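You operate a simulated robot arm through the tools that you are given. There is no shell and no other tool. Be economical: measure what you need, move in short steps, check, and stop when the job is done.

Carry out the task below with a simulated two-armed robot. There is one attempt and no reset: what you move stays moved.

TASK
Hold the blue moistener on the lower deck of the corner shelf steady with one hand and flip the moistener lever the other way with the other.

It is judged by the outcome, as a careful person would: the job done as asked, and still so three seconds after it is handed in. It fails if anything else is knocked over, pushed out of place, dropped, spilled or broken.

THE ROBOT
Two 7-joint arms with two-finger parallel grippers on one trunk, on a base that drives. Base frame: it is fixed to the floor where the robot stands at the start and does not move with it; the origin is under the middle of the robot, x ahead of it, y to its left, z up. Readings come in mm, degrees, newtons and seconds.
The left shoulder is at the start at [60, 143, 801], the right one opposite. With the tool pointing down near the work surface each hand reaches from about 100 to 700 mm from the robot's upright axis, wherever it stands, measured 20 degrees to its own side. Places, roughly: moistener lever [700, 200, 500]. Payload 1.57 kg a hand.
The TCP of each hand is the grasp point between the finger pads, 30 mm short of the fingertips. In the tool frame z runs along the fingers and y along their closing line. The gripper opens to 110 mm. The fingers are 24 mm wide and 12 mm thick; the gripper's body (48 by 112 mm) begins 78 mm behind the TCP.
Orientation is that of the tool frame in the base frame, as a unit quaternion [w, x, y, z]. With the fingers straight down and closing along the base's y, the tool's x points along the base's -x, its y along +y and its z along -z.

THE INTERFACE
- The arms move only by the tool arm_command. It takes "left_plan", "right_plan" or both (then of equal length, played together; a hand with none holds still); each is a list of rows, each an object (a shift or turn left out is 0, a gripper value left out holds the last) with "travel": the shift along the tool's x, y, z in mm, a list of three; "angular": the turn, a rotation vector about the tool's x, y, z in degrees, a list of three. In form: [{"travel": [x, y, z], "angular": [ax, ay, az]}, ...]. A call has 1 to 20 rows; each row shifts and turns the commanded pose from where the row before left it, along the tool's axes as they then stand. "left_hand" and "right_hand" are, for a hand that has rows, the gripper command, from -1 (shut) to 1 (fully open), values between in proportion, set as the call begins (left out, the last holds). Each row takes 0.2 s and may step no farther than 50 mm and 8.6 degrees from the row before; otherwise, or with a gripper value out of range, the whole call is refused. Where a pose cannot be reached the arm comes as near as it can. A force on the tool above 40 N (or 10 N above the force at the start of the call, whichever is more), or a blocked arm, ends the call early, and 0.2 s more pass. Each finger travels about 45 mm/s and halts on what it meets, pressing with about 30 N; the grip force reading is that of the motor and also rises with nothing between the fingers. The clock runs only during rows and for 0.2 s after the last one: add rows that do not move to give the fingers time. It gives the time, the measured TCP pose, the force on the tool (base axes), the opening and the grip force at its end, in the units of the frame above (readings bear some noise), with the torque about the TCP (base axes, N m) and any sound that the robot's microphone picked up.
- Cameras (640 x 400 px; columns grow to the right, rows downward): "scene" is now at [35.1, 28.1, 1400.5]; the picture's right is [0.42, -0.91, 0.00], its down [-0.75, -0.35, -0.56] and it looks along [0.51, 0.24, -0.83] (base axes); focal length 272 px, centre (320, 200). "left" rides on the left gripper at [70, -16, -141] in its tool frame; the picture's right is [0.23, 0.97, 0.00], its down [-0.86, 0.20, -0.48] and it looks along [-0.47, 0.11, 0.88] (tool axes); focal length 222 px, centre (320, 200). "right" rides on the right gripper at [70, 16, -141] in its tool frame; the picture's right is [-0.23, 0.97, 0.00], its down [-0.86, -0.20, -0.48] and it looks along [-0.47, -0.11, 0.88] (tool axes); focal length 222 px, centre (320, 200). There is no depth. A picture from a camera that has moved, and an enlarged one, comes with that camera's place and axes in the base frame and with its lens.
- camera(camera): a new picture of that camera. The clock stands still meanwhile.
- raise_lower(by): slides the trunk up (or, below 0, down) by that many mm; the arms and the scene camera ride with it, the base frame stays. It gives what a move gives, with no picture.
- drive_base(legs): drives the robot by 1 to 6 legs, each [ahead, left, turn to the left] in mm, mm and degrees, along the robot's own axes; the way and the turn of a leg run together, so that a leg with both is an arc; at most 1500 mm and 180 degrees a leg. The arms and the cameras ride along, it lands a little off, and it stops where it bumps. It gives what a move gives.
- pan_tilt(pan, tilt): turns the head with the scene camera to pan (to the left, within 86 degrees either way) and tilt (down, from -29 to 69), counted from straight ahead of the robot. It gives what a move gives.
- zoom(camera, box): a new picture of the part [left, top, right, bottom] of that camera's present view, enlarged. The clock stands still meanwhile.
- finish_job(): hands the job in; it is judged then, once.

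Go step by step. Nothing tells you exact positions but the pictures and the camera data: compare them with the known pose of the tool, close in by small moves and look again before you grip or let go. The budget is 120 turns and 92 pictures, counting those below and the enlarged ones. Unless the task says otherwise, let go and move clear before handing in, and close with one line.

The tools are called after "Request:" by a JSON object that holds its "api" and its "payload". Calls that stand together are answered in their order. arm_command: Moves the arms, as the interface text tells. Its arguments: {"type":"object","properties":{"left_plan":{"type":"array","items":{"type":"object","properties":{"travel":{"type":"array","items":{"type":"number"}},"angular":{"type":"array","items":{"type":"number"}}}}},"left_hand":{"type":"number"},"right_plan":{"type":"array","items":{"type":"object","properties":{"travel":{"type":"array","items":{"type":"number"}},"angular":{"type":"array","items":{"type":"number"}}}}},"right_hand":{"type":"number"}},"required":[]} The other tools are called the same way: raise_lower (by) slides the trunk up or down; drive_base (legs) drives the base; pan_tilt (pan, tilt) turns the head that bears the scene camera; camera (camera) takes a picture; zoom (camera, box) takes an enlarged picture of a part of a camera's view; finish_job () hands the job in.

At the start:

```text
clock: 0.0
left_position: [489.9, 309.4, 897.4]
left_tcp_rot: [0.0, -0.001, 1.0, 0.0]
left_contact_force: [0.4, 0.6, -0.6]
left_wrist_torque: [-0.01, 0.0, -0.02]
left_width: 109.9
left_grasp_force: 0.0
right_position: [312.0, -69.9, 724.6]
right_tcp_rot: [0.0, 0.0, 1.0, 0.0]
right_contact_force: [-0.1, 0.0, 0.3]
right_wrist_torque: [0.02, -0.01, 0.01]
right_width: 110.2
right_grasp_force: 0.1
trunk travel left (down, up): [-400.0, 190.0]
robot x, y, heading: [0.0, 1.9, 0.1]
head pan, tilt: [24.8, 55.8]
```

scene: 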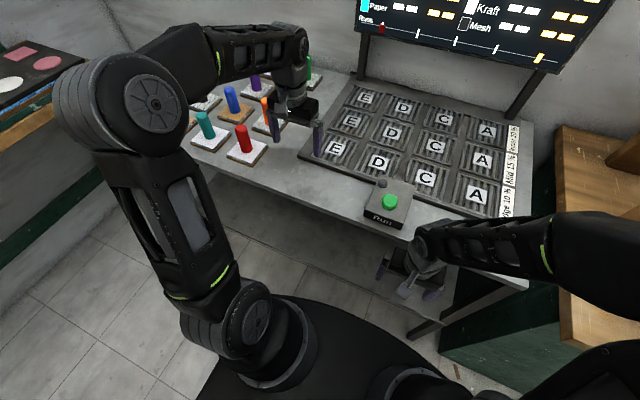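
right: 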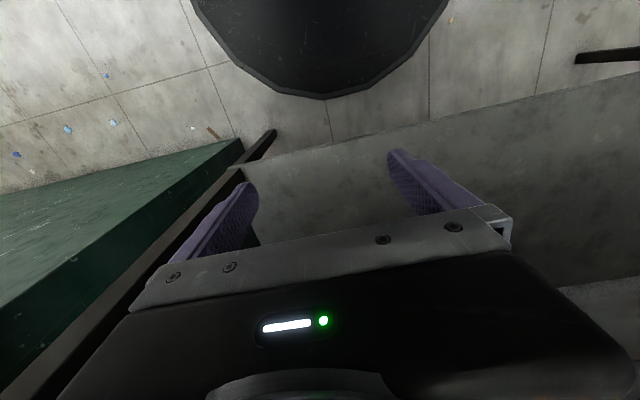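
left: 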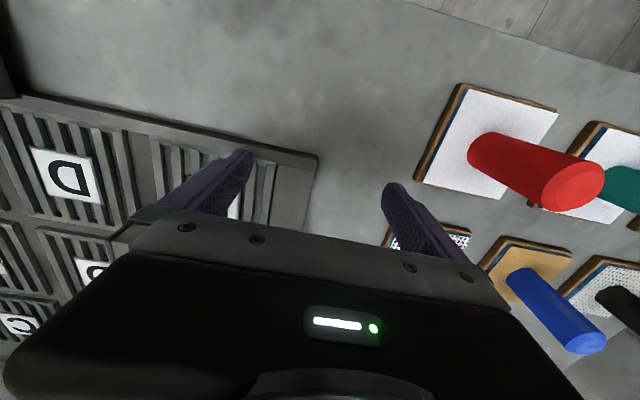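

I see a table with lettered racks, stamps on pads and a green-button box, but no blue moistener yet. I'll pan the head to look around for the corner shelf.

Request:
{"api": "pan_tilt", "payload": {"pan": 0, "tilt": 30}}

Request:
{"api": "camera", "payload": {"camera": "scene"}}

Request:
{"api": "pan_tilt", "payload": {"pan": 70, "tilt": 35}}

Request:
{"api": "camera", "payload": {"camera": "scene"}}

Request:
{"api": "pan_tilt", "payload": {"pan": -70, "tilt": 35}}

Request:
{"api": "camera", "payload": {"camera": "scene"}}

```text
clock: 0.9
left_position: [489.9, 309.7, 899.1]
left_tcp_rot: [-0.001, 0.0, 1.0, 0.001]
left_contact_force: [0.1, 0.8, -0.2]
left_wrist_torque: [0.02, 0.04, 0.0]
left_width: 110.1
left_grasp_force: 0.0
right_position: [310.5, -70.4, 723.6]
right_tcp_rot: [-0.001, 0.0, 1.0, -0.001]
right_contact_force: [-0.9, 0.4, 0.3]
right_wrist_torque: [-0.04, 0.04, 0.01]
right_width: 110.0
right_grasp_force: 0.0
trunk travel left (down, up): [-400.0, 190.0]
robot x, y, heading: [-1.3, 0.6, -0.0]
head pan, tilt: [0.0, 30.0]
```

```text
88 pictures are left
camera scene: at [60.9, -1.8, 1437.5], right [0.0, -1.0, 0.0], down [-0.5, 0.0, -0.87], along [0.87, 0.0, -0.5], focal length 272 px, centre (320, 200)
```

scene: 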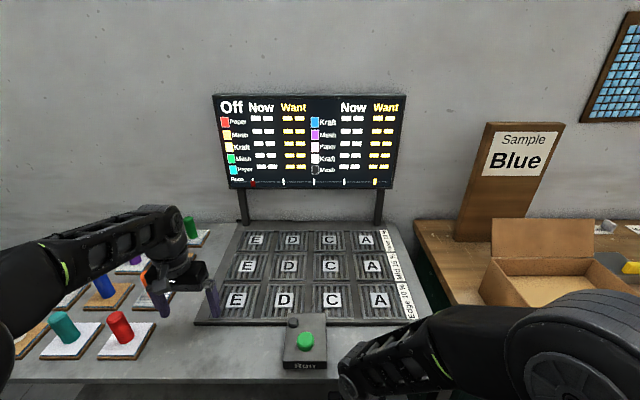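

```text
clock: 2.3
left_position: [490.6, 308.9, 898.3]
left_tcp_rot: [0.0, -0.001, 1.0, -0.001]
left_contact_force: [-0.3, 0.1, -0.7]
left_wrist_torque: [0.0, 0.02, -0.01]
left_width: 110.2
left_grasp_force: 0.1
right_position: [311.2, -71.3, 725.4]
right_tcp_rot: [0.0, -0.001, 1.0, 0.0]
right_contact_force: [0.0, 0.7, -0.4]
right_wrist_torque: [0.01, -0.01, 0.02]
right_width: 110.2
right_grasp_force: 0.0
trunk travel left (down, up): [-400.0, 190.0]
robot x, y, heading: [-0.7, -0.5, 0.1]
head pan, tilt: [70.0, 35.0]
```

```text
87 pictures are left
camera scene: at [0.7, 80.9, 1429.8], right [0.94, -0.34, 0.0], down [-0.2, -0.54, -0.82], along [0.28, 0.77, -0.57], focal length 272 px, centre (320, 200)
```

scene: 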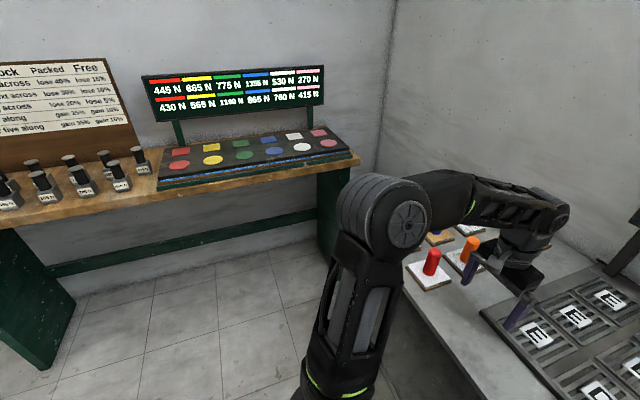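

```text
clock: 4.5
left_position: [490.2, 309.0, 897.4]
left_tcp_rot: [-0.001, 0.001, 1.0, -0.001]
left_contact_force: [0.1, 0.6, -0.5]
left_wrist_torque: [0.05, 0.0, 0.0]
left_width: 109.9
left_grasp_force: 0.1
right_position: [311.7, -71.5, 725.7]
right_tcp_rot: [0.0, 0.0, 1.0, 0.0]
right_contact_force: [-0.7, 0.1, 0.0]
right_wrist_torque: [0.01, 0.02, 0.0]
right_width: 109.8
right_grasp_force: 0.0
trunk travel left (down, up): [-400.0, 190.0]
robot x, y, heading: [6.8, 1.2, 0.0]
head pan, tilt: [-70.0, 35.0]
```

```text
86 pictures are left
camera scene: at [0.7, -84.6, 1429.8], right [-0.94, -0.34, 0.0], down [-0.2, 0.54, -0.82], along [0.28, -0.77, -0.57], focal length 272 px, centre (320, 200)
```

scene: 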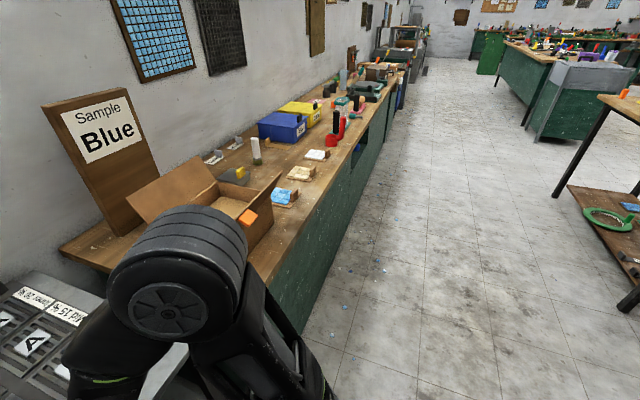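

No blue moistener on top of the table; the stated work height (z≈420) suggests a lower deck under this table in the corner. I'll back off and lower the trunk to look under it.

Request:
{"api": "drive_base", "payload": {"legs": [[-600, 0, 0]]}}

Request:
{"api": "pan_tilt", "payload": {"pan": 10, "tilt": 30}}

Request:
{"api": "camera", "payload": {"camera": "scene"}}

```text
clock: 8.0
left_position: [-117.6, 310.2, 899.4]
left_tcp_rot: [-0.001, 0.0, 1.0, -0.001]
left_contact_force: [-0.9, -0.1, -1.2]
left_wrist_torque: [0.02, -0.03, 0.01]
left_width: 110.0
left_grasp_force: 0.0
right_position: [-296.0, -70.4, 724.5]
right_tcp_rot: [0.0, 0.0, 1.0, 0.0]
right_contact_force: [0.0, -0.8, 1.6]
right_wrist_torque: [0.01, 0.03, 0.0]
right_width: 109.9
right_grasp_force: 0.1
trunk travel left (down, up): [-400.0, 190.0]
robot x, y, heading: [-610.6, -2.2, 0.0]
head pan, tilt: [-70.0, 35.0]
```

```text
clock: 9.5
left_position: [-117.1, 309.7, 898.4]
left_tcp_rot: [0.0, 0.0, 1.0, 0.0]
left_contact_force: [-0.4, -0.6, 0.3]
left_wrist_torque: [-0.07, 0.03, 0.01]
left_width: 109.9
left_grasp_force: 0.1
right_position: [-295.3, -71.2, 724.8]
right_tcp_rot: [0.0, -0.001, 1.0, 0.001]
right_contact_force: [-0.4, 1.0, 0.8]
right_wrist_torque: [0.03, 0.0, 0.01]
right_width: 109.9
right_grasp_force: 0.1
trunk travel left (down, up): [-400.0, 190.0]
robot x, y, heading: [-610.2, 2.2, 0.0]
head pan, tilt: [10.0, 30.0]
```

```text
85 pictures are left
camera scene: at [-547.2, 13.7, 1437.6], right [0.17, -0.98, 0.0], down [-0.49, -0.09, -0.87], along [0.85, 0.15, -0.5], focal length 272 px, centre (320, 200)
```

scene: 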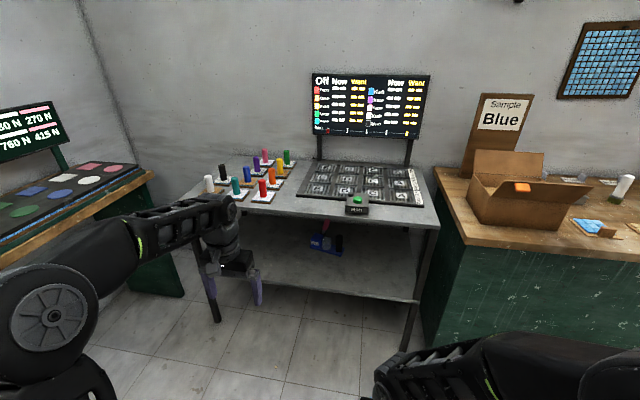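

The blue moistener is on the lower deck under the table, with something red on it. I'll lower the trunk (arms are clear) and look closer.

Request:
{"api": "raise_lower", "payload": {"by": -400}}

Request:
{"api": "camera", "payload": {"camera": "scene"}}

Request:
{"api": "zoom", "payload": {"camera": "scene", "box": [270, 80, 430, 180]}}

```text
clock: 13.3
left_position: [-116.4, 309.3, 497.1]
left_tcp_rot: [0.0, 0.0, 1.0, -0.001]
left_contact_force: [-0.1, 0.5, 0.8]
left_wrist_torque: [0.05, -0.01, 0.01]
left_width: 110.2
left_grasp_force: 0.1
right_position: [-294.5, -70.7, 324.2]
right_tcp_rot: [0.0, 0.0, 1.0, 0.0]
right_contact_force: [-1.1, -0.1, -0.3]
right_wrist_torque: [-0.02, 0.0, -0.01]
right_width: 109.7
right_grasp_force: 0.2
trunk travel left (down, up): [0.0, 590.0]
robot x, y, heading: [-605.4, 2.0, -0.1]
head pan, tilt: [10.0, 30.0]
```

```text
84 pictures are left
camera scene: at [-547.3, 13.7, 1037.6], right [0.17, -0.98, 0.0], down [-0.49, -0.09, -0.87], along [0.85, 0.15, -0.5], focal length 272 px, centre (320, 200)
```

scene: 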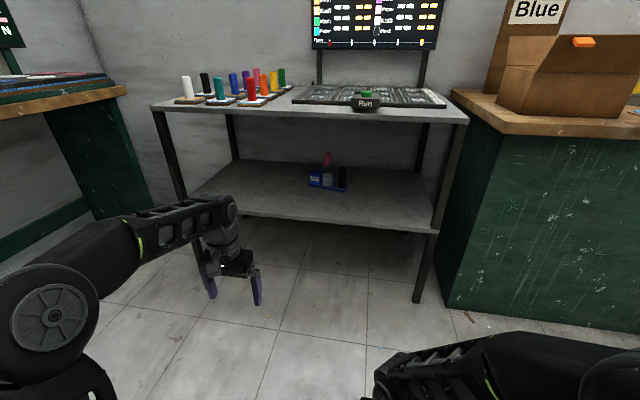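

```text
4.00 times, centred on (350, 130) of scene
camera zoom: at [-547.3, 13.7, 1037.6], right [0.17, -0.98, 0.0], down [-0.49, -0.09, -0.87], along [0.85, 0.15, -0.5], focal length 1090 px, centre (200, 480)
```

zoom: 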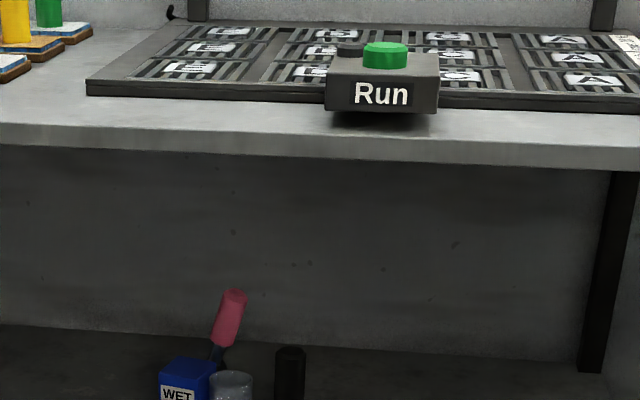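

The moistener sits near x≈620, y≈180 on the lower deck (deck front edge x≈365, top's underside about z≈815). I'll drive partway closer, still clear of the table, and inspect it.

Request:
{"api": "drive_base", "payload": {"legs": [[300, 0, 0]]}}

Request:
{"api": "pan_tilt", "payload": {"pan": 12, "tilt": 32}}

Request:
{"api": "camera", "payload": {"camera": "scene"}}

Request:
{"api": "zoom", "payload": {"camera": "scene", "box": [260, 130, 420, 230]}}

```text
clock: 15.4
left_position: [182.0, 310.1, 498.3]
left_tcp_rot: [0.001, -0.001, 1.0, 0.0]
left_contact_force: [0.0, 0.0, -0.3]
left_wrist_torque: [0.0, -0.01, -0.06]
left_width: 109.8
left_grasp_force: 0.2
right_position: [4.2, -69.7, 324.7]
right_tcp_rot: [0.0, -0.001, 1.0, 0.0]
right_contact_force: [-0.6, 0.4, 0.5]
right_wrist_torque: [0.0, 0.02, 0.0]
right_width: 110.1
right_grasp_force: 0.0
trunk travel left (down, up): [0.0, 590.0]
robot x, y, heading: [-306.7, -1.3, 0.5]
head pan, tilt: [10.0, 30.0]
```

```text
clock: 16.0
left_position: [183.2, 310.4, 497.2]
left_tcp_rot: [-0.001, -0.001, 1.0, 0.0]
left_contact_force: [1.1, -0.2, -0.3]
left_wrist_torque: [-0.02, -0.02, -0.03]
left_width: 110.0
left_grasp_force: 0.0
right_position: [4.5, -70.3, 323.8]
right_tcp_rot: [0.0, -0.001, 1.0, 0.0]
right_contact_force: [0.0, 0.0, -0.1]
right_wrist_torque: [-0.02, 0.0, 0.0]
right_width: 110.0
right_grasp_force: 0.0
trunk travel left (down, up): [0.0, 590.0]
robot x, y, heading: [-308.0, -1.7, 0.3]
head pan, tilt: [12.0, 32.0]
```

```text
82 pictures are left
camera scene: at [-248.6, 17.1, 1034.4], right [0.21, -0.98, 0.0], down [-0.52, -0.11, -0.85], along [0.83, 0.18, -0.53], focal length 272 px, centre (320, 200)
```

scene: 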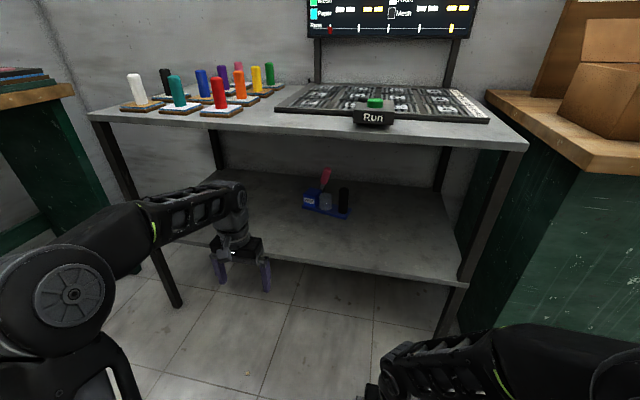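

```text
4.00 times, centred on (340, 180) of scene
camera zoom: at [-248.6, 17.1, 1034.4], right [0.21, -0.98, 0.0], down [-0.52, -0.11, -0.85], along [0.83, 0.18, -0.53], focal length 1090 px, centre (240, 280)
```

zoom: 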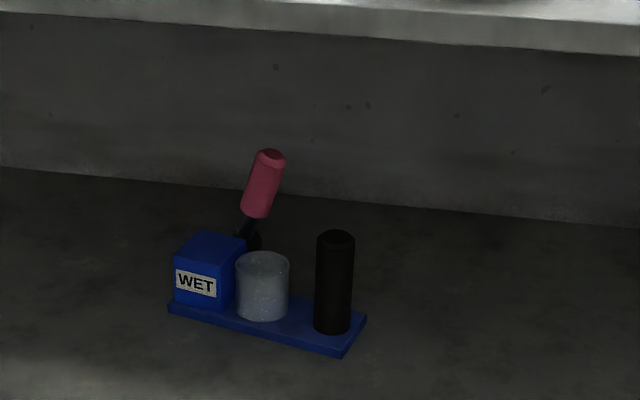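

The moistener has a blue base with a WET block, a grey cup, a black post at the right (a good hold), and a red-gripped lever behind the block. I'll pitch both hands forward while still clear of the table, then use the wrist camera for close inspection.

Request:
{"api": "arm_command", "payload": {"left_plan": [{"travel": [0, 0, -25]}, {"travel": [0, 0, -25]}, {"travel": [0, 0, -25]}, {"travel": [0, 0, 0]}, {"travel": [0, 0, 0]}, {"angular": [0, -8.5, 0]}, {"angular": [0, -8.5, 0]}, {"angular": [0, -8.5, 0]}, {"angular": [0, -8.5, 0]}, {"angular": [0, -8.5, 0]}, {"angular": [0, -8.5, 0]}], "right_plan": [{"travel": [0, 0, -50]}, {"travel": [0, 0, -50]}, {"travel": [0, 0, -50]}, {"travel": [0, 0, -50]}, {"travel": [0, 0, -50]}, {"angular": [0, -8.5, 0]}, {"angular": [0, -8.5, 0]}, {"angular": [0, -8.5, 0]}, {"angular": [0, -8.5, 0]}, {"angular": [0, -8.5, 0]}, {"angular": [0, -8.5, 0]}]}}

Request:
{"api": "camera", "payload": {"camera": "scene"}}

Request:
{"api": "camera", "payload": {"camera": "left"}}

```text
clock: 18.4
left_position: [182.5, 310.6, 567.6]
left_tcp_rot: [0.431, 0.0, 0.902, 0.0]
left_contact_force: [-0.5, 0.2, 0.2]
left_wrist_torque: [0.03, 0.05, -0.01]
left_width: 110.0
left_grasp_force: 0.1
left hand out of reach, approached as far as the arm can: row 3
right_position: [13.4, -54.4, 596.9]
right_tcp_rot: [0.431, 0.0, 0.903, 0.0]
right_contact_force: [0.3, 0.5, -0.7]
right_wrist_torque: [0.0, 0.0, 0.01]
right_width: 109.8
right_grasp_force: 0.0
right hand out of reach, approached as far as the arm can: row 11
trunk travel left (down, up): [0.0, 590.0]
robot x, y, heading: [-303.2, 0.3, -0.1]
head pan, tilt: [12.0, 32.0]
```

```text
80 pictures are left
camera scene: at [-248.5, 17.0, 1034.4], right [0.21, -0.98, 0.0], down [-0.52, -0.11, -0.85], along [0.83, 0.18, -0.53], focal length 272 px, centre (320, 200)
```

scene: 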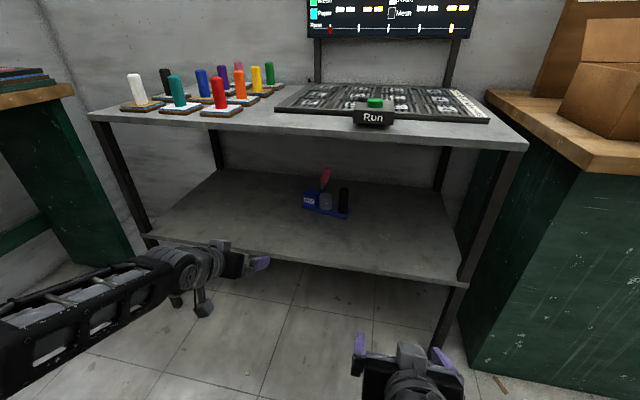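

```text
79 pictures are left
camera left: at [28.8, 295.1, 601.7], right [-0.14, 0.97, -0.18], down [0.16, 0.2, 0.97], along [0.98, 0.11, -0.19], focal length 222 px, centre (320, 200)
```

left: 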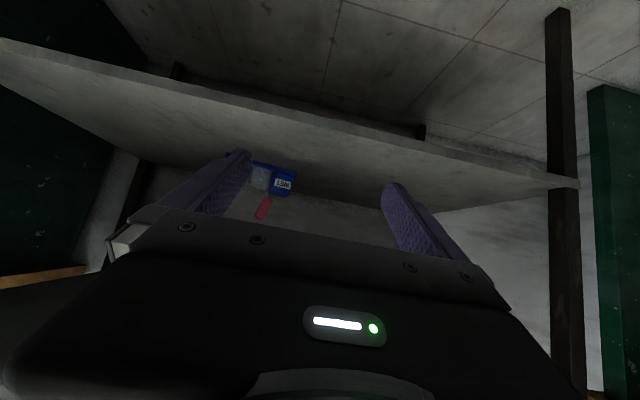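

Both hands now point forward-down. I'll drive in to about x=-75 with hands between table top and deck, and look again.

Request:
{"api": "drive_base", "payload": {"legs": [[230, 0, 0]]}}

Request:
{"api": "pan_tilt", "payload": {"pan": 15, "tilt": 42}}

Request:
{"api": "camera", "payload": {"camera": "scene"}}

Request:
{"api": "zoom", "payload": {"camera": "left", "box": [120, 60, 440, 260]}}

```text
clock: 20.1
left_position: [410.8, 311.0, 569.7]
left_tcp_rot: [0.431, 0.0, 0.902, 0.0]
left_contact_force: [0.1, 0.8, 0.4]
left_wrist_torque: [0.03, 0.01, -0.03]
left_width: 110.2
left_grasp_force: 0.1
right_position: [241.0, -52.8, 596.3]
right_tcp_rot: [0.43, 0.0, 0.903, 0.0]
right_contact_force: [0.0, 0.5, -0.7]
right_wrist_torque: [0.0, -0.01, -0.03]
right_width: 110.2
right_grasp_force: 0.1
trunk travel left (down, up): [0.0, 590.0]
robot x, y, heading: [-78.5, 2.6, 0.0]
head pan, tilt: [12.0, 32.0]
```

```text
clock: 20.8
left_position: [409.7, 310.9, 567.6]
left_tcp_rot: [0.431, -0.001, 0.902, 0.001]
left_contact_force: [0.4, -0.3, 0.4]
left_wrist_torque: [-0.02, -0.03, 0.0]
left_width: 110.2
left_grasp_force: 0.1
right_position: [240.6, -54.1, 596.5]
right_tcp_rot: [0.43, -0.001, 0.903, 0.0]
right_contact_force: [0.5, -1.0, 0.3]
right_wrist_torque: [0.01, 0.0, 0.04]
right_width: 110.2
right_grasp_force: 0.1
trunk travel left (down, up): [0.0, 590.0]
robot x, y, heading: [-82.0, 0.4, 0.3]
head pan, tilt: [15.0, 42.0]
```

```text
78 pictures are left
camera scene: at [-27.7, 20.5, 1019.3], right [0.26, -0.97, 0.0], down [-0.65, -0.17, -0.74], along [0.72, 0.19, -0.67], focal length 272 px, centre (320, 200)
```

scene: 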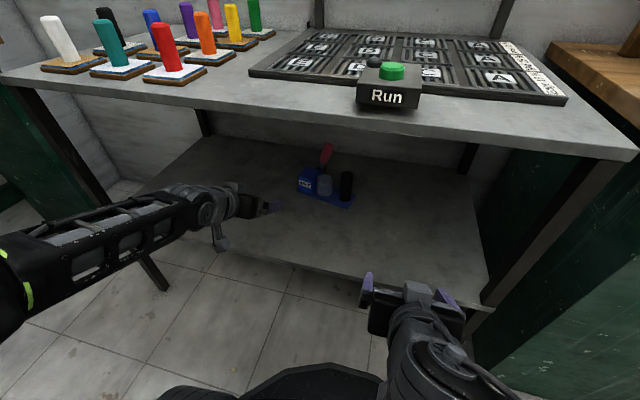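

```text
2.00 times, centred on (280, 160) of left
camera zoom: at [256.7, 295.7, 601.9], right [-0.14, 0.97, -0.18], down [0.17, 0.2, 0.97], along [0.98, 0.11, -0.19], focal length 444 px, centre (400, 280)
```

zoom: 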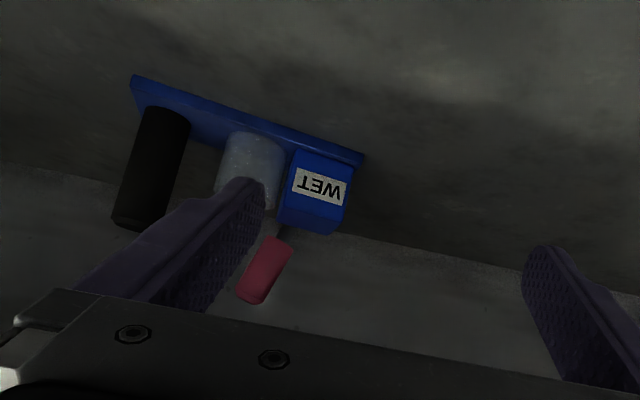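

Request:
{"api": "zoom", "payload": {"camera": "scene", "box": [285, 130, 365, 220]}}

Request:
{"api": "camera", "payload": {"camera": "right"}}

```text
4.44 times, centred on (325, 175) of scene
camera zoom: at [-27.7, 20.5, 1019.3], right [0.26, -0.97, 0.0], down [-0.65, -0.17, -0.74], along [0.72, 0.19, -0.67], focal length 1211 px, centre (298, 311)
```

zoom: 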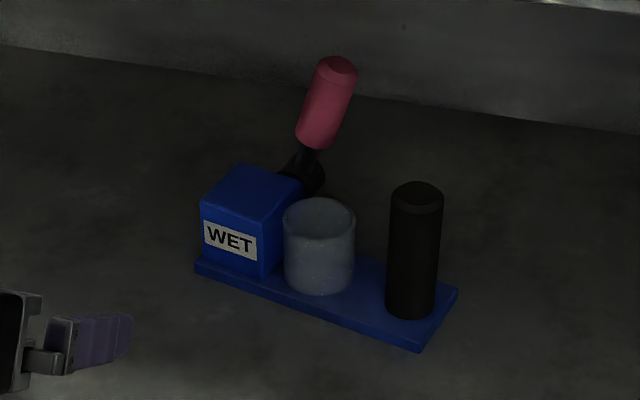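

```text
75 pictures are left
camera right: at [87.7, -37.3, 631.0], right [0.14, 0.97, 0.18], down [0.17, -0.2, 0.97], along [0.98, -0.11, -0.19], focal length 222 px, centre (320, 200)
```

right: 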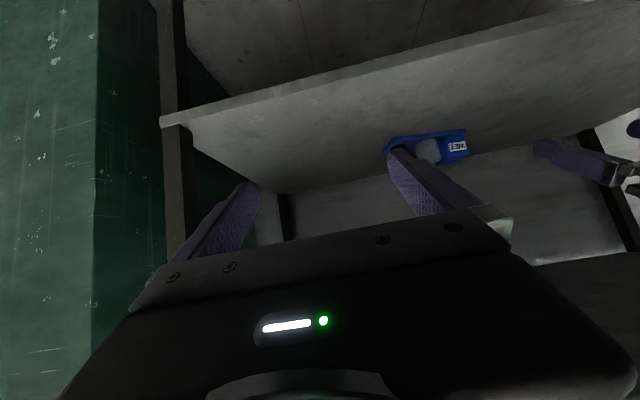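

The lever stands behind/right of the WET block, leaning only slightly, so I need a better angle to learn its swing plane. I'll move the left hand left and yaw it toward the device for a closer side view.

Request:
{"api": "arm_command", "payload": {"left_plan": [{"travel": [-20, 27, 13]}, {"travel": [-20, 27, 13]}, {"travel": [-20, 27, 13]}, {"travel": [-20, 27, 13]}, {"angular": [5.8, 0, 4.7]}, {"angular": [5.8, 0, 4.7]}, {"angular": [5.8, 0, 4.7]}, {"angular": [5.8, 0, 4.7]}, {"angular": [5.8, 0, 4.7]}]}}

Request:
{"api": "camera", "payload": {"camera": "left"}}

Request:
{"api": "camera", "payload": {"camera": "scene"}}

```text
clock: 22.8
left_position: [501.1, 418.6, 598.0]
left_tcp_rot: [0.409, 0.289, 0.855, -0.138]
left_contact_force: [-0.6, 0.4, 0.6]
left_wrist_torque: [0.01, -0.04, 0.01]
left_width: 109.9
left_grasp_force: 0.2
right_position: [240.8, -53.2, 596.8]
right_tcp_rot: [0.43, 0.0, 0.903, -0.001]
right_contact_force: [-0.5, 0.4, 0.2]
right_wrist_torque: [0.03, 0.06, 0.01]
right_width: 110.0
right_grasp_force: 0.1
trunk travel left (down, up): [0.0, 590.0]
robot x, y, heading: [-81.0, -1.0, 0.2]
head pan, tilt: [15.0, 42.0]
```

```text
74 pictures are left
camera left: at [368.7, 500.6, 631.5], right [0.48, 0.86, -0.18], down [0.25, 0.06, 0.97], along [0.84, -0.51, -0.19], focal length 222 px, centre (320, 200)
```

left: 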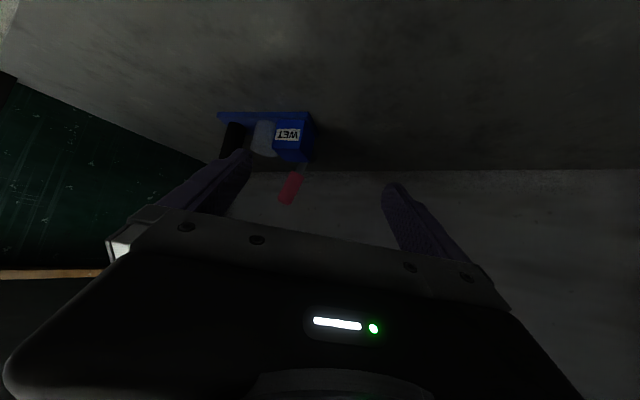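

```text
73 pictures are left
camera scene: at [-27.8, 20.4, 1019.3], right [0.26, -0.97, 0.0], down [-0.65, -0.17, -0.74], along [0.72, 0.19, -0.67], focal length 272 px, centre (320, 200)
```

scene: 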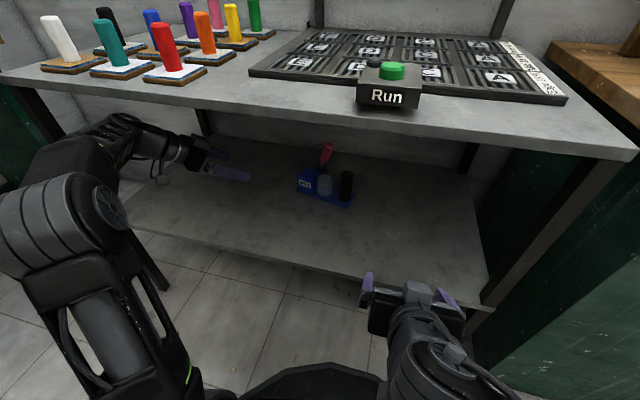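

Request:
{"api": "zoom", "payload": {"camera": "left", "box": [210, 100, 338, 220]}}

```text
3.33 times, centred on (274, 160) of left
camera zoom: at [368.7, 500.6, 631.5], right [0.48, 0.86, -0.18], down [0.25, 0.06, 0.97], along [0.84, -0.51, -0.19], focal length 740 px, centre (473, 333)
```

zoom: 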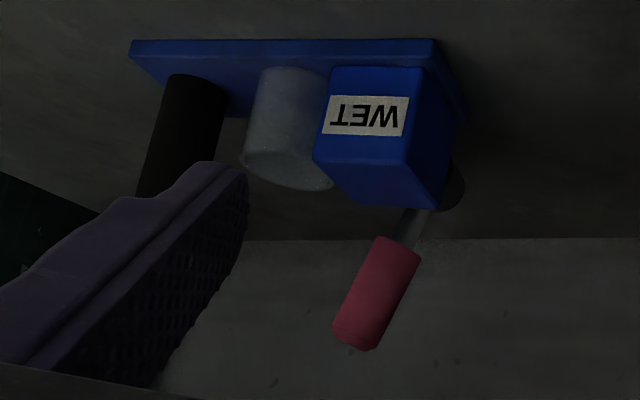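

The boss protrudes from the block's back face, so the lever swings left–right; it leans right (top ≈[735,191,557], pivot y≈218) and must go left. I'll bring the right hand to a standoff in front of the black post (≈[642,112], z 430–525), with fingers partly closed.

Request:
{"api": "arm_command", "payload": {"right_plan": [{"travel": [-20.4, 18.1, 28.7]}, {"travel": [-20.4, 18.1, 28.7]}, {"travel": [-20.4, 18.1, 28.7]}, {"travel": [-20.4, 18.1, 28.7]}, {"travel": [-20.4, 18.1, 28.7]}, {"travel": [-20.4, 18.1, 28.7]}, {"travel": [-20.4, 18.1, 28.7]}, {"travel": [-20.4, 18.1, 28.7]}], "right_hand": 0.06}}

Request:
{"api": "camera", "payload": {"camera": "right"}}

Request:
{"api": "camera", "payload": {"camera": "scene"}}

```text
clock: 24.6
left_position: [501.7, 419.3, 597.8]
left_tcp_rot: [0.408, 0.289, 0.855, -0.138]
left_contact_force: [0.7, -0.2, 0.2]
left_wrist_torque: [-0.03, -0.02, 0.01]
left_width: 110.1
left_grasp_force: 0.1
right_position: [523.9, 92.9, 576.9]
right_tcp_rot: [0.43, -0.002, 0.903, 0.0]
right_contact_force: [0.3, -0.5, 0.5]
right_wrist_torque: [-0.02, 0.04, 0.02]
right_width: 58.3
right_grasp_force: 0.1
trunk travel left (down, up): [0.0, 590.0]
robot x, y, heading: [-79.0, -0.2, 0.2]
head pan, tilt: [15.0, 42.0]
```

```text
71 pictures are left
camera right: at [369.7, 108.7, 611.6], right [0.14, 0.97, 0.17], down [0.17, -0.2, 0.97], along [0.98, -0.11, -0.19], focal length 222 px, centre (320, 200)
```

right: 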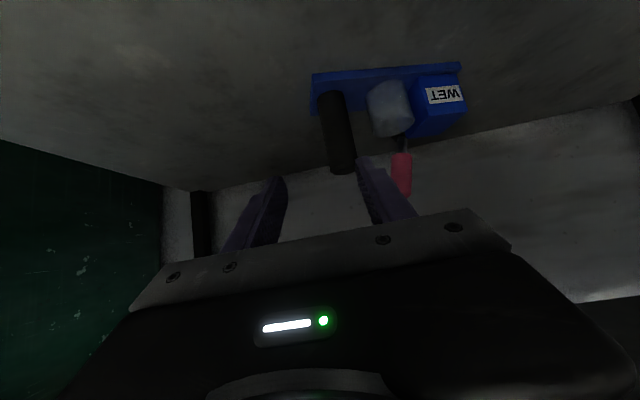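

```text
70 pictures are left
camera scene: at [-27.8, 20.4, 1019.3], right [0.26, -0.97, 0.0], down [-0.65, -0.17, -0.74], along [0.72, 0.19, -0.67], focal length 272 px, centre (320, 200)
```

scene: 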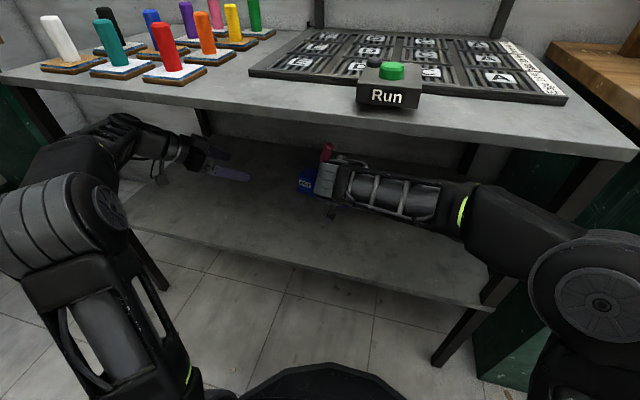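

The post is confirmed at about [642,113], top z≈524. I'll line up in y and advance most of the way, then check.

Request:
{"api": "arm_command", "payload": {"right_plan": [{"travel": [-10, 10, 0]}, {"travel": [-10.6, 10, 0]}, {"travel": [0, 0, 25]}, {"travel": [0, 0, 25]}, {"travel": [0, 0, 20]}]}}

Request:
{"api": "camera", "payload": {"camera": "right"}}

Request:
{"api": "zoom", "payload": {"camera": "scene", "box": [265, 130, 425, 230]}}

```text
clock: 25.8
left_position: [500.8, 418.5, 596.8]
left_tcp_rot: [0.409, 0.287, 0.855, -0.136]
left_contact_force: [0.2, 0.5, 0.7]
left_wrist_torque: [0.03, 0.01, -0.01]
left_width: 110.3
left_grasp_force: 0.0
right_position: [589.6, 112.9, 549.4]
right_tcp_rot: [0.43, -0.001, 0.903, 0.0]
right_contact_force: [-0.7, 0.6, 0.7]
right_wrist_torque: [0.02, 0.02, 0.01]
right_width: 58.3
right_grasp_force: 0.0
trunk travel left (down, up): [0.0, 590.0]
robot x, y, heading: [-77.8, 0.5, 0.4]
head pan, tilt: [15.0, 42.0]
```

```text
69 pictures are left
camera right: at [436.1, 128.4, 583.8], right [0.14, 0.97, 0.18], down [0.17, -0.2, 0.97], along [0.98, -0.11, -0.19], focal length 222 px, centre (320, 200)
```

right: 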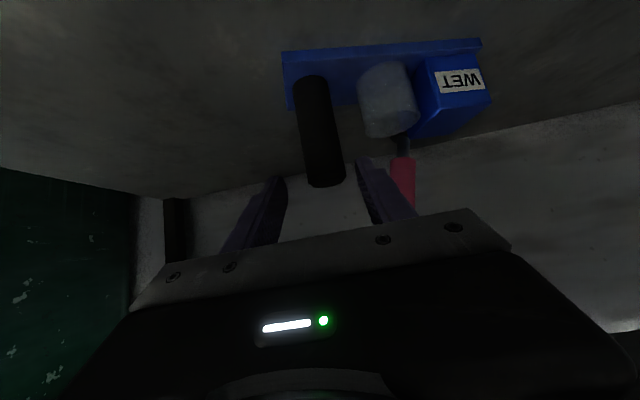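

```text
4.00 times, centred on (345, 180) of scene
camera zoom: at [-27.7, 20.5, 1019.3], right [0.26, -0.97, 0.0], down [-0.65, -0.17, -0.74], along [0.72, 0.19, -0.67], focal length 1090 px, centre (220, 280)
```

zoom: 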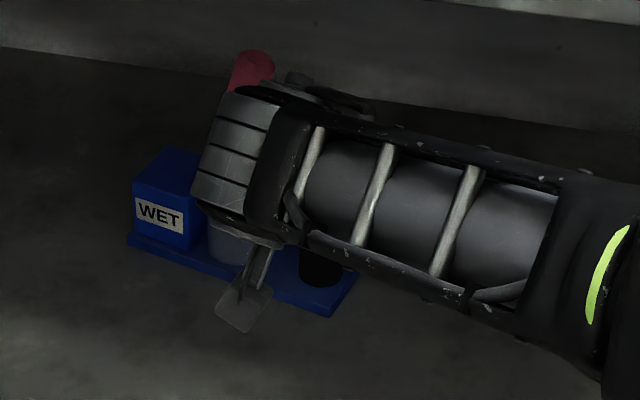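

The post lies midway between the fingers. I'll advance the last 65 mm and check before gripping.

Request:
{"api": "arm_command", "payload": {"right_plan": [{"travel": [0, 0, 22]}, {"travel": [0, 0, 22]}, {"travel": [0, 0, 21]}]}}

Request:
{"api": "camera", "payload": {"camera": "right"}}

Request:
{"api": "camera", "payload": {"camera": "left"}}

```text
clock: 26.6
left_position: [501.0, 419.4, 598.1]
left_tcp_rot: [0.408, 0.289, 0.855, -0.137]
left_contact_force: [0.3, 0.6, -0.5]
left_wrist_torque: [0.02, -0.01, 0.01]
left_width: 109.8
left_grasp_force: 0.1
right_position: [640.4, 110.5, 509.3]
right_tcp_rot: [0.429, 0.0, 0.903, 0.0]
right_contact_force: [-0.9, -0.3, 0.7]
right_wrist_torque: [0.02, -0.01, 0.0]
right_width: 58.2
right_grasp_force: 0.1
trunk travel left (down, up): [0.0, 590.0]
robot x, y, heading: [-78.5, 0.1, 0.3]
head pan, tilt: [15.0, 42.0]
```

```text
67 pictures are left
camera right: at [486.9, 127.4, 543.3], right [0.14, 0.97, 0.18], down [0.17, -0.2, 0.97], along [0.98, -0.11, -0.19], focal length 222 px, centre (320, 200)
```

right: 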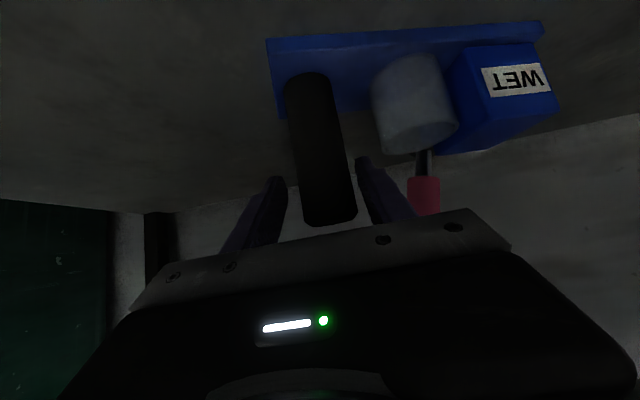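

```text
66 pictures are left
camera left: at [368.7, 500.3, 631.4], right [0.48, 0.86, -0.18], down [0.25, 0.06, 0.97], along [0.84, -0.5, -0.19], focal length 222 px, centre (320, 200)
```

left: 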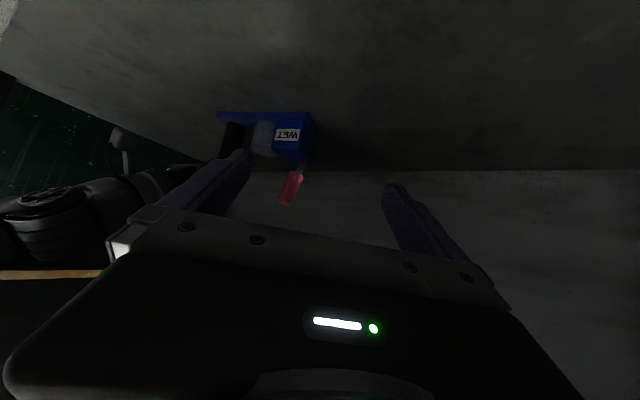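

The post is between the pads, about 3 mm toward the left. I'll nudge 3 mm and close the right gripper.

Request:
{"api": "arm_command", "payload": {"right_plan": [{"travel": [0, 3, 0]}]}}

Request:
{"api": "arm_command", "payload": {"right_plan": [{}, {}, {}, {}, {}], "right_hand": -0.55}}

Request:
{"api": "camera", "payload": {"camera": "right"}}

```text
clock: 27.0
left_position: [501.4, 418.2, 597.2]
left_tcp_rot: [0.408, 0.288, 0.855, -0.138]
left_contact_force: [-0.6, 0.3, 0.6]
left_wrist_torque: [-0.02, 0.02, 0.01]
left_width: 110.0
left_grasp_force: 0.0
right_position: [640.0, 114.7, 509.6]
right_tcp_rot: [0.429, -0.001, 0.903, 0.0]
right_contact_force: [0.0, -0.3, -0.3]
right_wrist_torque: [-0.02, 0.01, -0.01]
right_width: 58.6
right_grasp_force: 0.1
trunk travel left (down, up): [0.0, 590.0]
robot x, y, heading: [-81.1, -1.9, 0.2]
head pan, tilt: [15.0, 42.0]
```

```text
clock: 28.2
left_position: [501.3, 419.2, 597.5]
left_tcp_rot: [0.408, 0.288, 0.855, -0.138]
left_contact_force: [-0.2, -0.5, -0.4]
left_wrist_torque: [-0.03, 0.0, -0.01]
left_width: 110.3
left_grasp_force: 0.0
right_position: [640.0, 113.9, 509.6]
right_tcp_rot: [0.429, -0.001, 0.903, 0.0]
right_contact_force: [-1.5, 1.3, 0.5]
right_wrist_torque: [0.04, -0.01, 0.13]
right_width: 34.6
right_grasp_force: 29.7
trunk travel left (down, up): [0.0, 590.0]
robot x, y, heading: [-75.5, 3.6, 0.3]
head pan, tilt: [15.0, 42.0]
```

```text
65 pictures are left
camera right: at [486.8, 130.4, 543.1], right [0.14, 0.97, 0.18], down [0.17, -0.2, 0.97], along [0.98, -0.11, -0.19], focal length 222 px, centre (320, 200)
```

right: 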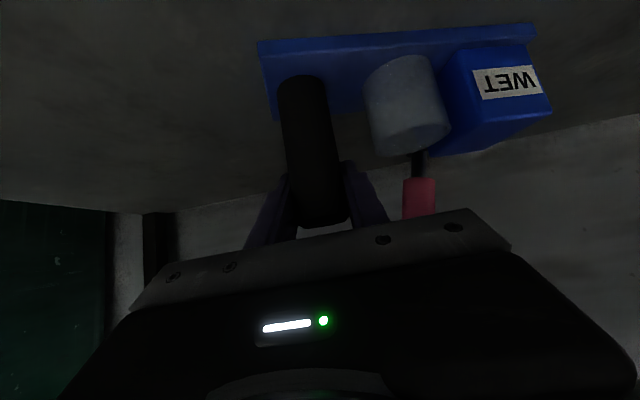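

The right hand holds the post firmly (34.6 mm, 30 N) and nothing shifted. Now the left hand: reduce yaw, set opening to ~60 mm, and go to a standoff above-left-front of the red lever grip.

Request:
{"api": "arm_command", "payload": {"left_plan": [{"angular": [-4.85, 0, -3.95]}, {"angular": [-4.85, 0, -3.95]}, {"travel": [-21.4, -15.1, 26.4]}, {"travel": [-21.4, -15.1, 26.4]}, {"travel": [-21.4, -15.1, 26.4]}, {"travel": [-21.4, -15.1, 26.4]}, {"travel": [-21.4, -15.1, 26.4]}], "left_hand": 0.1}}

Request:
{"api": "camera", "payload": {"camera": "left"}}

Request:
{"api": "zoom", "payload": {"camera": "scene", "box": [200, 110, 440, 260]}}

```text
clock: 29.8
left_position: [624.9, 278.8, 598.0]
left_tcp_rot: [0.42, 0.192, 0.882, -0.092]
left_contact_force: [0.3, -0.6, 0.1]
left_wrist_torque: [0.01, -0.01, -0.01]
left_width: 60.6
left_grasp_force: 0.0
right_position: [640.9, 114.2, 509.2]
right_tcp_rot: [0.43, 0.0, 0.903, -0.001]
right_contact_force: [-1.0, -0.6, 0.2]
right_wrist_torque: [0.01, -0.01, 0.09]
right_width: 34.9
right_grasp_force: 30.1
trunk travel left (down, up): [0.0, 590.0]
robot x, y, heading: [-76.9, 0.1, 0.0]
head pan, tilt: [15.0, 42.0]
```

```text
64 pictures are left
camera left: at [477.5, 329.8, 631.4], right [0.28, 0.94, -0.18], down [0.23, 0.11, 0.97], along [0.93, -0.31, -0.19], focal length 222 px, centre (320, 200)
```

left: 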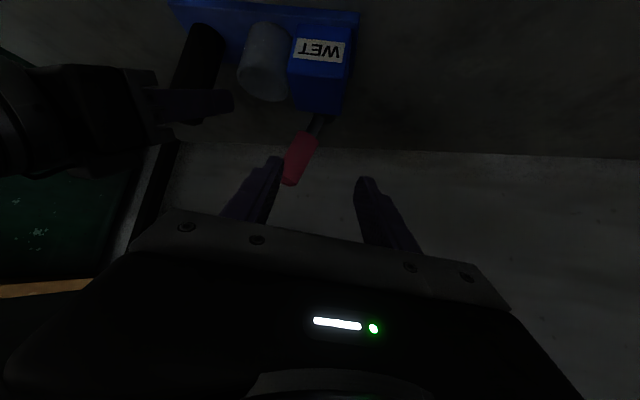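

```text
2.67 times, centred on (320, 185) of scene
camera zoom: at [-27.7, 20.6, 1019.3], right [0.26, -0.97, 0.0], down [-0.65, -0.17, -0.74], along [0.72, 0.19, -0.67], focal length 727 px, centre (320, 240)
```

zoom: 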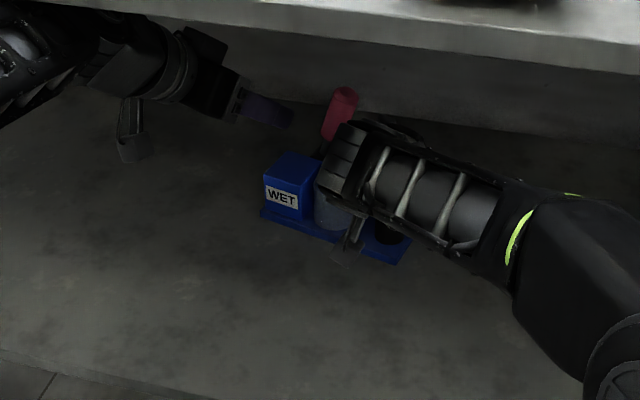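

The lever grip refines to about [740,198] at z 540 (top z≈555). I'll align laterally with it and advance to just short, then check.

Request:
{"api": "arm_command", "payload": {"left_plan": [{"travel": [-21, -12, 0]}, {"travel": [-21, -12, 0]}, {"travel": [0, 0, 25]}, {"travel": [0, 0, 25]}, {"travel": [0, 0, 25]}]}}

Request:
{"api": "camera", "payload": {"camera": "left"}}

Request:
{"api": "zoom", "payload": {"camera": "scene", "box": [200, 110, 440, 260]}}

```text
clock: 31.0
left_position: [692.8, 217.9, 585.2]
left_tcp_rot: [0.421, 0.195, 0.881, -0.093]
left_contact_force: [-0.4, -0.5, 0.8]
left_wrist_torque: [0.01, -0.02, 0.01]
left_width: 60.6
left_grasp_force: 0.1
right_position: [642.1, 110.6, 509.8]
right_tcp_rot: [0.429, 0.0, 0.903, -0.002]
right_contact_force: [-0.1, -0.7, -0.3]
right_wrist_torque: [-0.58, -0.13, -0.05]
right_width: 34.6
right_grasp_force: 30.1
trunk travel left (down, up): [0.0, 590.0]
robot x, y, heading: [-79.7, 0.8, -0.1]
head pan, tilt: [15.0, 42.0]
```

```text
62 pictures are left
camera left: at [547.2, 270.1, 619.2], right [0.28, 0.94, -0.18], down [0.23, 0.11, 0.97], along [0.93, -0.31, -0.19], focal length 222 px, centre (320, 200)
```

left: 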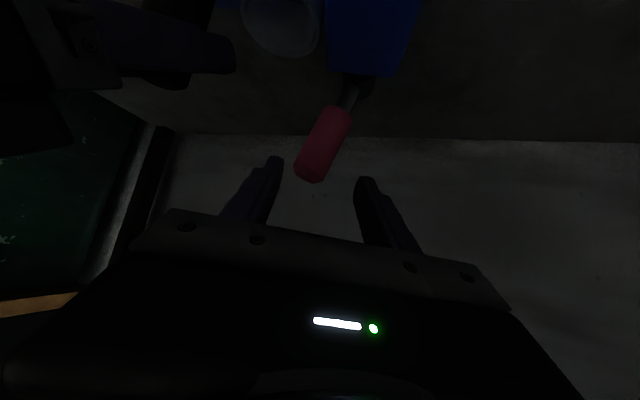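

```text
2.67 times, centred on (320, 185) of scene
camera zoom: at [-25.9, 19.8, 1020.4], right [0.26, -0.97, 0.0], down [-0.65, -0.17, -0.74], along [0.72, 0.19, -0.67], focal length 727 px, centre (320, 240)
```

zoom: 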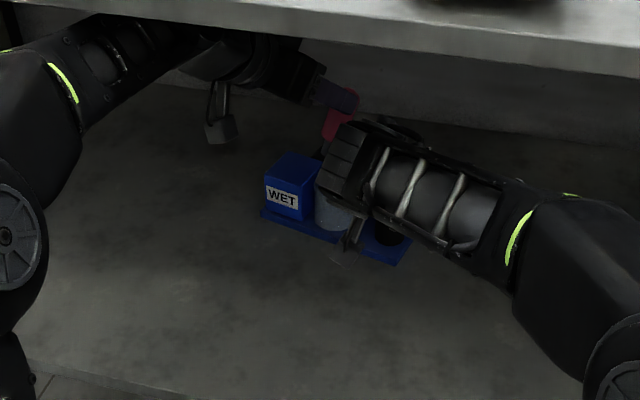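

The right wrist torque and camera position changed slightly, so I want to check whether the left arm is touching the table top.

Request:
{"api": "camera", "payload": {"camera": "scene"}}

Request:
{"api": "pan_tilt", "payload": {"pan": 45, "tilt": 42}}

Request:
{"api": "camera", "payload": {"camera": "scene"}}

```text
60 pictures are left
camera scene: at [-25.9, 19.8, 1020.4], right [0.26, -0.97, 0.0], down [-0.65, -0.17, -0.74], along [0.72, 0.19, -0.67], focal length 272 px, centre (320, 200)
```

scene: 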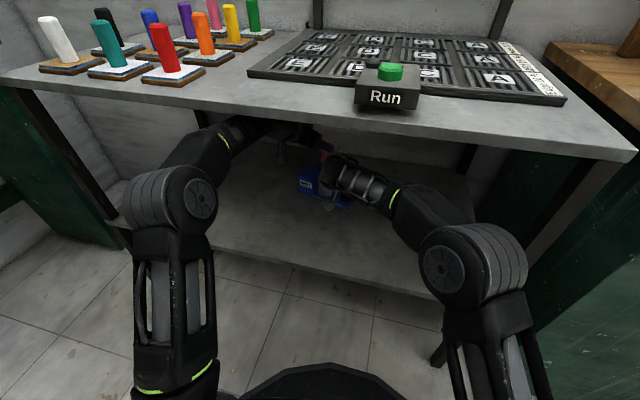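

```text
clock: 32.0
left_position: [691.2, 224.3, 582.5]
left_tcp_rot: [0.42, 0.193, 0.882, -0.092]
left_contact_force: [0.7, 0.1, 0.3]
left_wrist_torque: [0.0, 0.0, -0.01]
left_width: 60.6
left_grasp_force: 0.1
right_position: [641.0, 114.3, 509.8]
right_tcp_rot: [0.43, 0.0, 0.903, 0.0]
right_contact_force: [0.4, -1.3, -0.2]
right_wrist_torque: [-0.17, -0.09, -0.05]
right_width: 34.7
right_grasp_force: 29.9
trunk travel left (down, up): [0.0, 590.0]
robot x, y, heading: [-77.0, -1.0, 0.0]
head pan, tilt: [45.0, 42.0]
```

```text
59 pictures are left
camera scene: at [-49.3, 57.9, 1019.3], right [0.71, -0.71, 0.0], down [-0.47, -0.47, -0.74], along [0.52, 0.53, -0.67], focal length 272 px, centre (320, 200)
```

scene: 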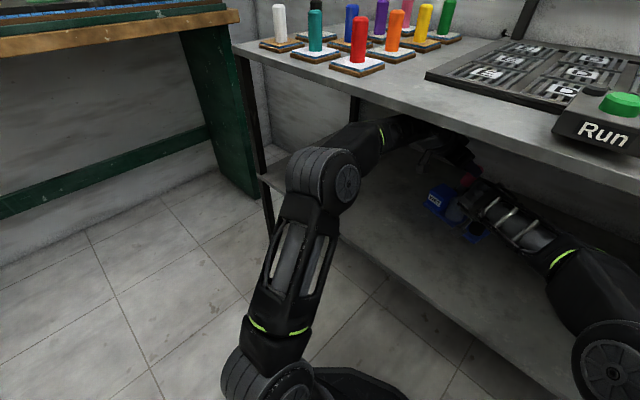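

It was a transient sway; everything settled with small forces, and the left forearm passes under the top with clearance. The lever is centred between the left fingers, so I advance gently to straddle it.

Request:
{"api": "arm_command", "payload": {"left_plan": [{"travel": [0, -1, 11]}, {"travel": [0, -1, 11]}, {"travel": [0, 0, 11]}, {"travel": [0, 0, 11]}, {"travel": [0, 0, 11]}, {"travel": [0, 0, 11]}, {}]}}

Request:
{"api": "camera", "payload": {"camera": "left"}}

Request:
{"api": "pan_tilt", "payload": {"pan": 15, "tilt": 42}}

Request:
{"api": "zoom", "payload": {"camera": "scene", "box": [260, 120, 420, 220]}}

```text
clock: 33.6
left_position: [736.4, 198.6, 540.8]
left_tcp_rot: [0.421, 0.193, 0.882, -0.092]
left_contact_force: [0.1, -0.5, 0.0]
left_wrist_torque: [0.03, 0.02, 0.01]
left_width: 60.4
left_grasp_force: 0.0
right_position: [639.4, 113.5, 508.3]
right_tcp_rot: [0.43, 0.0, 0.903, 0.0]
right_contact_force: [-0.6, 0.4, 0.3]
right_wrist_torque: [0.08, 0.01, 0.17]
right_width: 34.6
right_grasp_force: 30.4
trunk travel left (down, up): [0.0, 590.0]
robot x, y, heading: [-79.3, -0.2, -0.0]
head pan, tilt: [45.0, 42.0]
```

```text
58 pictures are left
camera left: at [590.2, 250.3, 575.1], right [0.28, 0.94, -0.18], down [0.23, 0.11, 0.97], along [0.93, -0.31, -0.19], focal length 222 px, centre (320, 200)
```

left: 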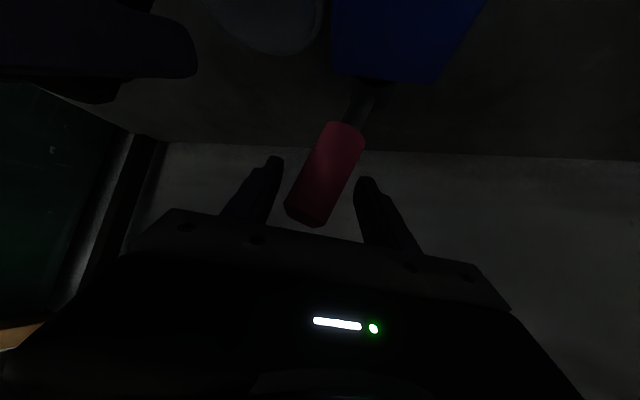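

```text
clock: 34.5
left_position: [736.2, 199.6, 541.9]
left_tcp_rot: [0.42, 0.193, 0.882, -0.093]
left_contact_force: [0.3, -0.1, 0.5]
left_wrist_torque: [-0.02, 0.05, 0.0]
left_width: 60.5
left_grasp_force: 0.0
right_position: [640.3, 113.8, 509.5]
right_tcp_rot: [0.429, 0.0, 0.903, -0.001]
right_contact_force: [-0.4, 1.6, 0.7]
right_wrist_torque: [0.04, 0.02, 0.09]
right_width: 34.4
right_grasp_force: 29.8
trunk travel left (down, up): [0.0, 590.0]
robot x, y, heading: [-82.4, 5.5, 0.3]
head pan, tilt: [15.0, 42.0]
```

```text
4.00 times, centred on (340, 170) of scene
camera zoom: at [-27.6, 20.7, 1019.3], right [0.26, -0.97, 0.0], down [-0.65, -0.17, -0.74], along [0.72, 0.19, -0.67], focal length 1090 px, centre (240, 320)
```

zoom: 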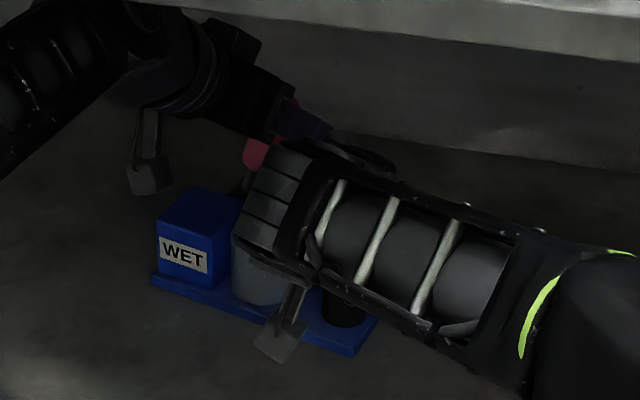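

The lever sits between the left fingers. I now push left in gentle steps along the base's length, watching forces.

Request:
{"api": "arm_command", "payload": {"left_plan": [{"travel": [1.3, 9.8, -1.6]}, {"travel": [1.3, 9.8, -1.6]}, {"travel": [1.3, 9.8, -1.6]}, {"travel": [1.3, 9.8, -1.6]}, {}]}}

Request:
{"api": "camera", "payload": {"camera": "left"}}

```text
clock: 35.7
left_position: [745.2, 238.0, 541.6]
left_tcp_rot: [0.421, 0.193, 0.881, -0.092]
left_contact_force: [-1.2, -1.6, 2.4]
left_wrist_torque: [-0.08, 0.01, -0.06]
left_width: 62.5
left_grasp_force: 1.1
right_position: [640.4, 113.6, 509.6]
right_tcp_rot: [0.429, -0.001, 0.903, 0.0]
right_contact_force: [1.6, 1.2, 0.4]
right_wrist_torque: [0.15, 0.09, 0.16]
right_width: 34.4
right_grasp_force: 30.4
trunk travel left (down, up): [0.0, 590.0]
robot x, y, heading: [-78.2, -0.4, 0.3]
head pan, tilt: [15.0, 42.0]
```

```text
56 pictures are left
camera left: at [599.2, 289.1, 575.0], right [0.28, 0.94, -0.18], down [0.23, 0.11, 0.97], along [0.93, -0.31, -0.19], focal length 222 px, centre (320, 200)
```

left: 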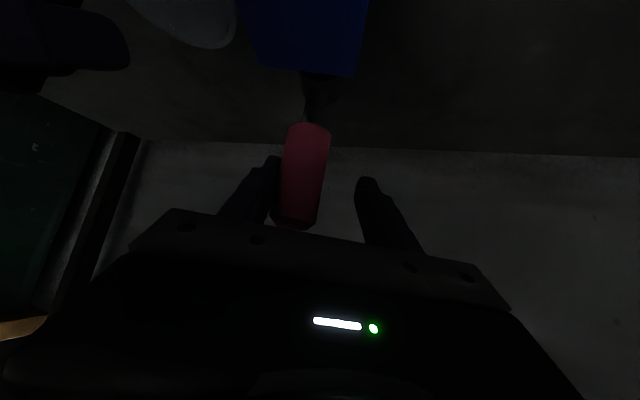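

The right finger is carrying the lever, now near upright, with low force. I continue left.

Request:
{"api": "arm_command", "payload": {"left_plan": [{"travel": [1.3, 9.8, -1.6]}, {"travel": [1.3, 9.8, -1.6]}, {"travel": [1.3, 9.8, -1.6]}, {}]}}

Request:
{"api": "camera", "payload": {"camera": "left"}}

```text
clock: 36.7
left_position: [752.7, 266.4, 541.2]
left_tcp_rot: [0.42, 0.194, 0.882, -0.093]
left_contact_force: [2.6, -4.4, 0.9]
left_wrist_torque: [-0.1, -0.01, 0.13]
left_width: 62.6
left_grasp_force: 1.5
right_position: [639.5, 113.9, 508.9]
right_tcp_rot: [0.43, -0.001, 0.903, 0.001]
right_contact_force: [-1.9, 2.1, -0.1]
right_wrist_torque: [0.01, -0.12, 0.54]
right_width: 34.5
right_grasp_force: 30.0
trunk travel left (down, up): [0.0, 590.0]
robot x, y, heading: [-76.4, 3.0, 0.2]
head pan, tilt: [15.0, 42.0]
```

```text
55 pictures are left
camera left: at [606.1, 318.2, 574.7], right [0.28, 0.94, -0.18], down [0.23, 0.11, 0.97], along [0.93, -0.31, -0.19], focal length 222 px, centre (320, 200)
```

left: 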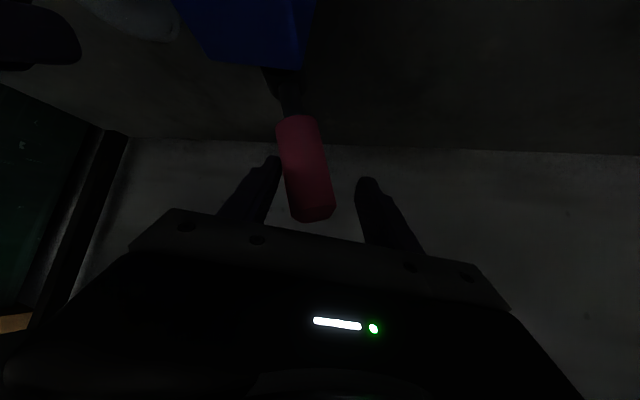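

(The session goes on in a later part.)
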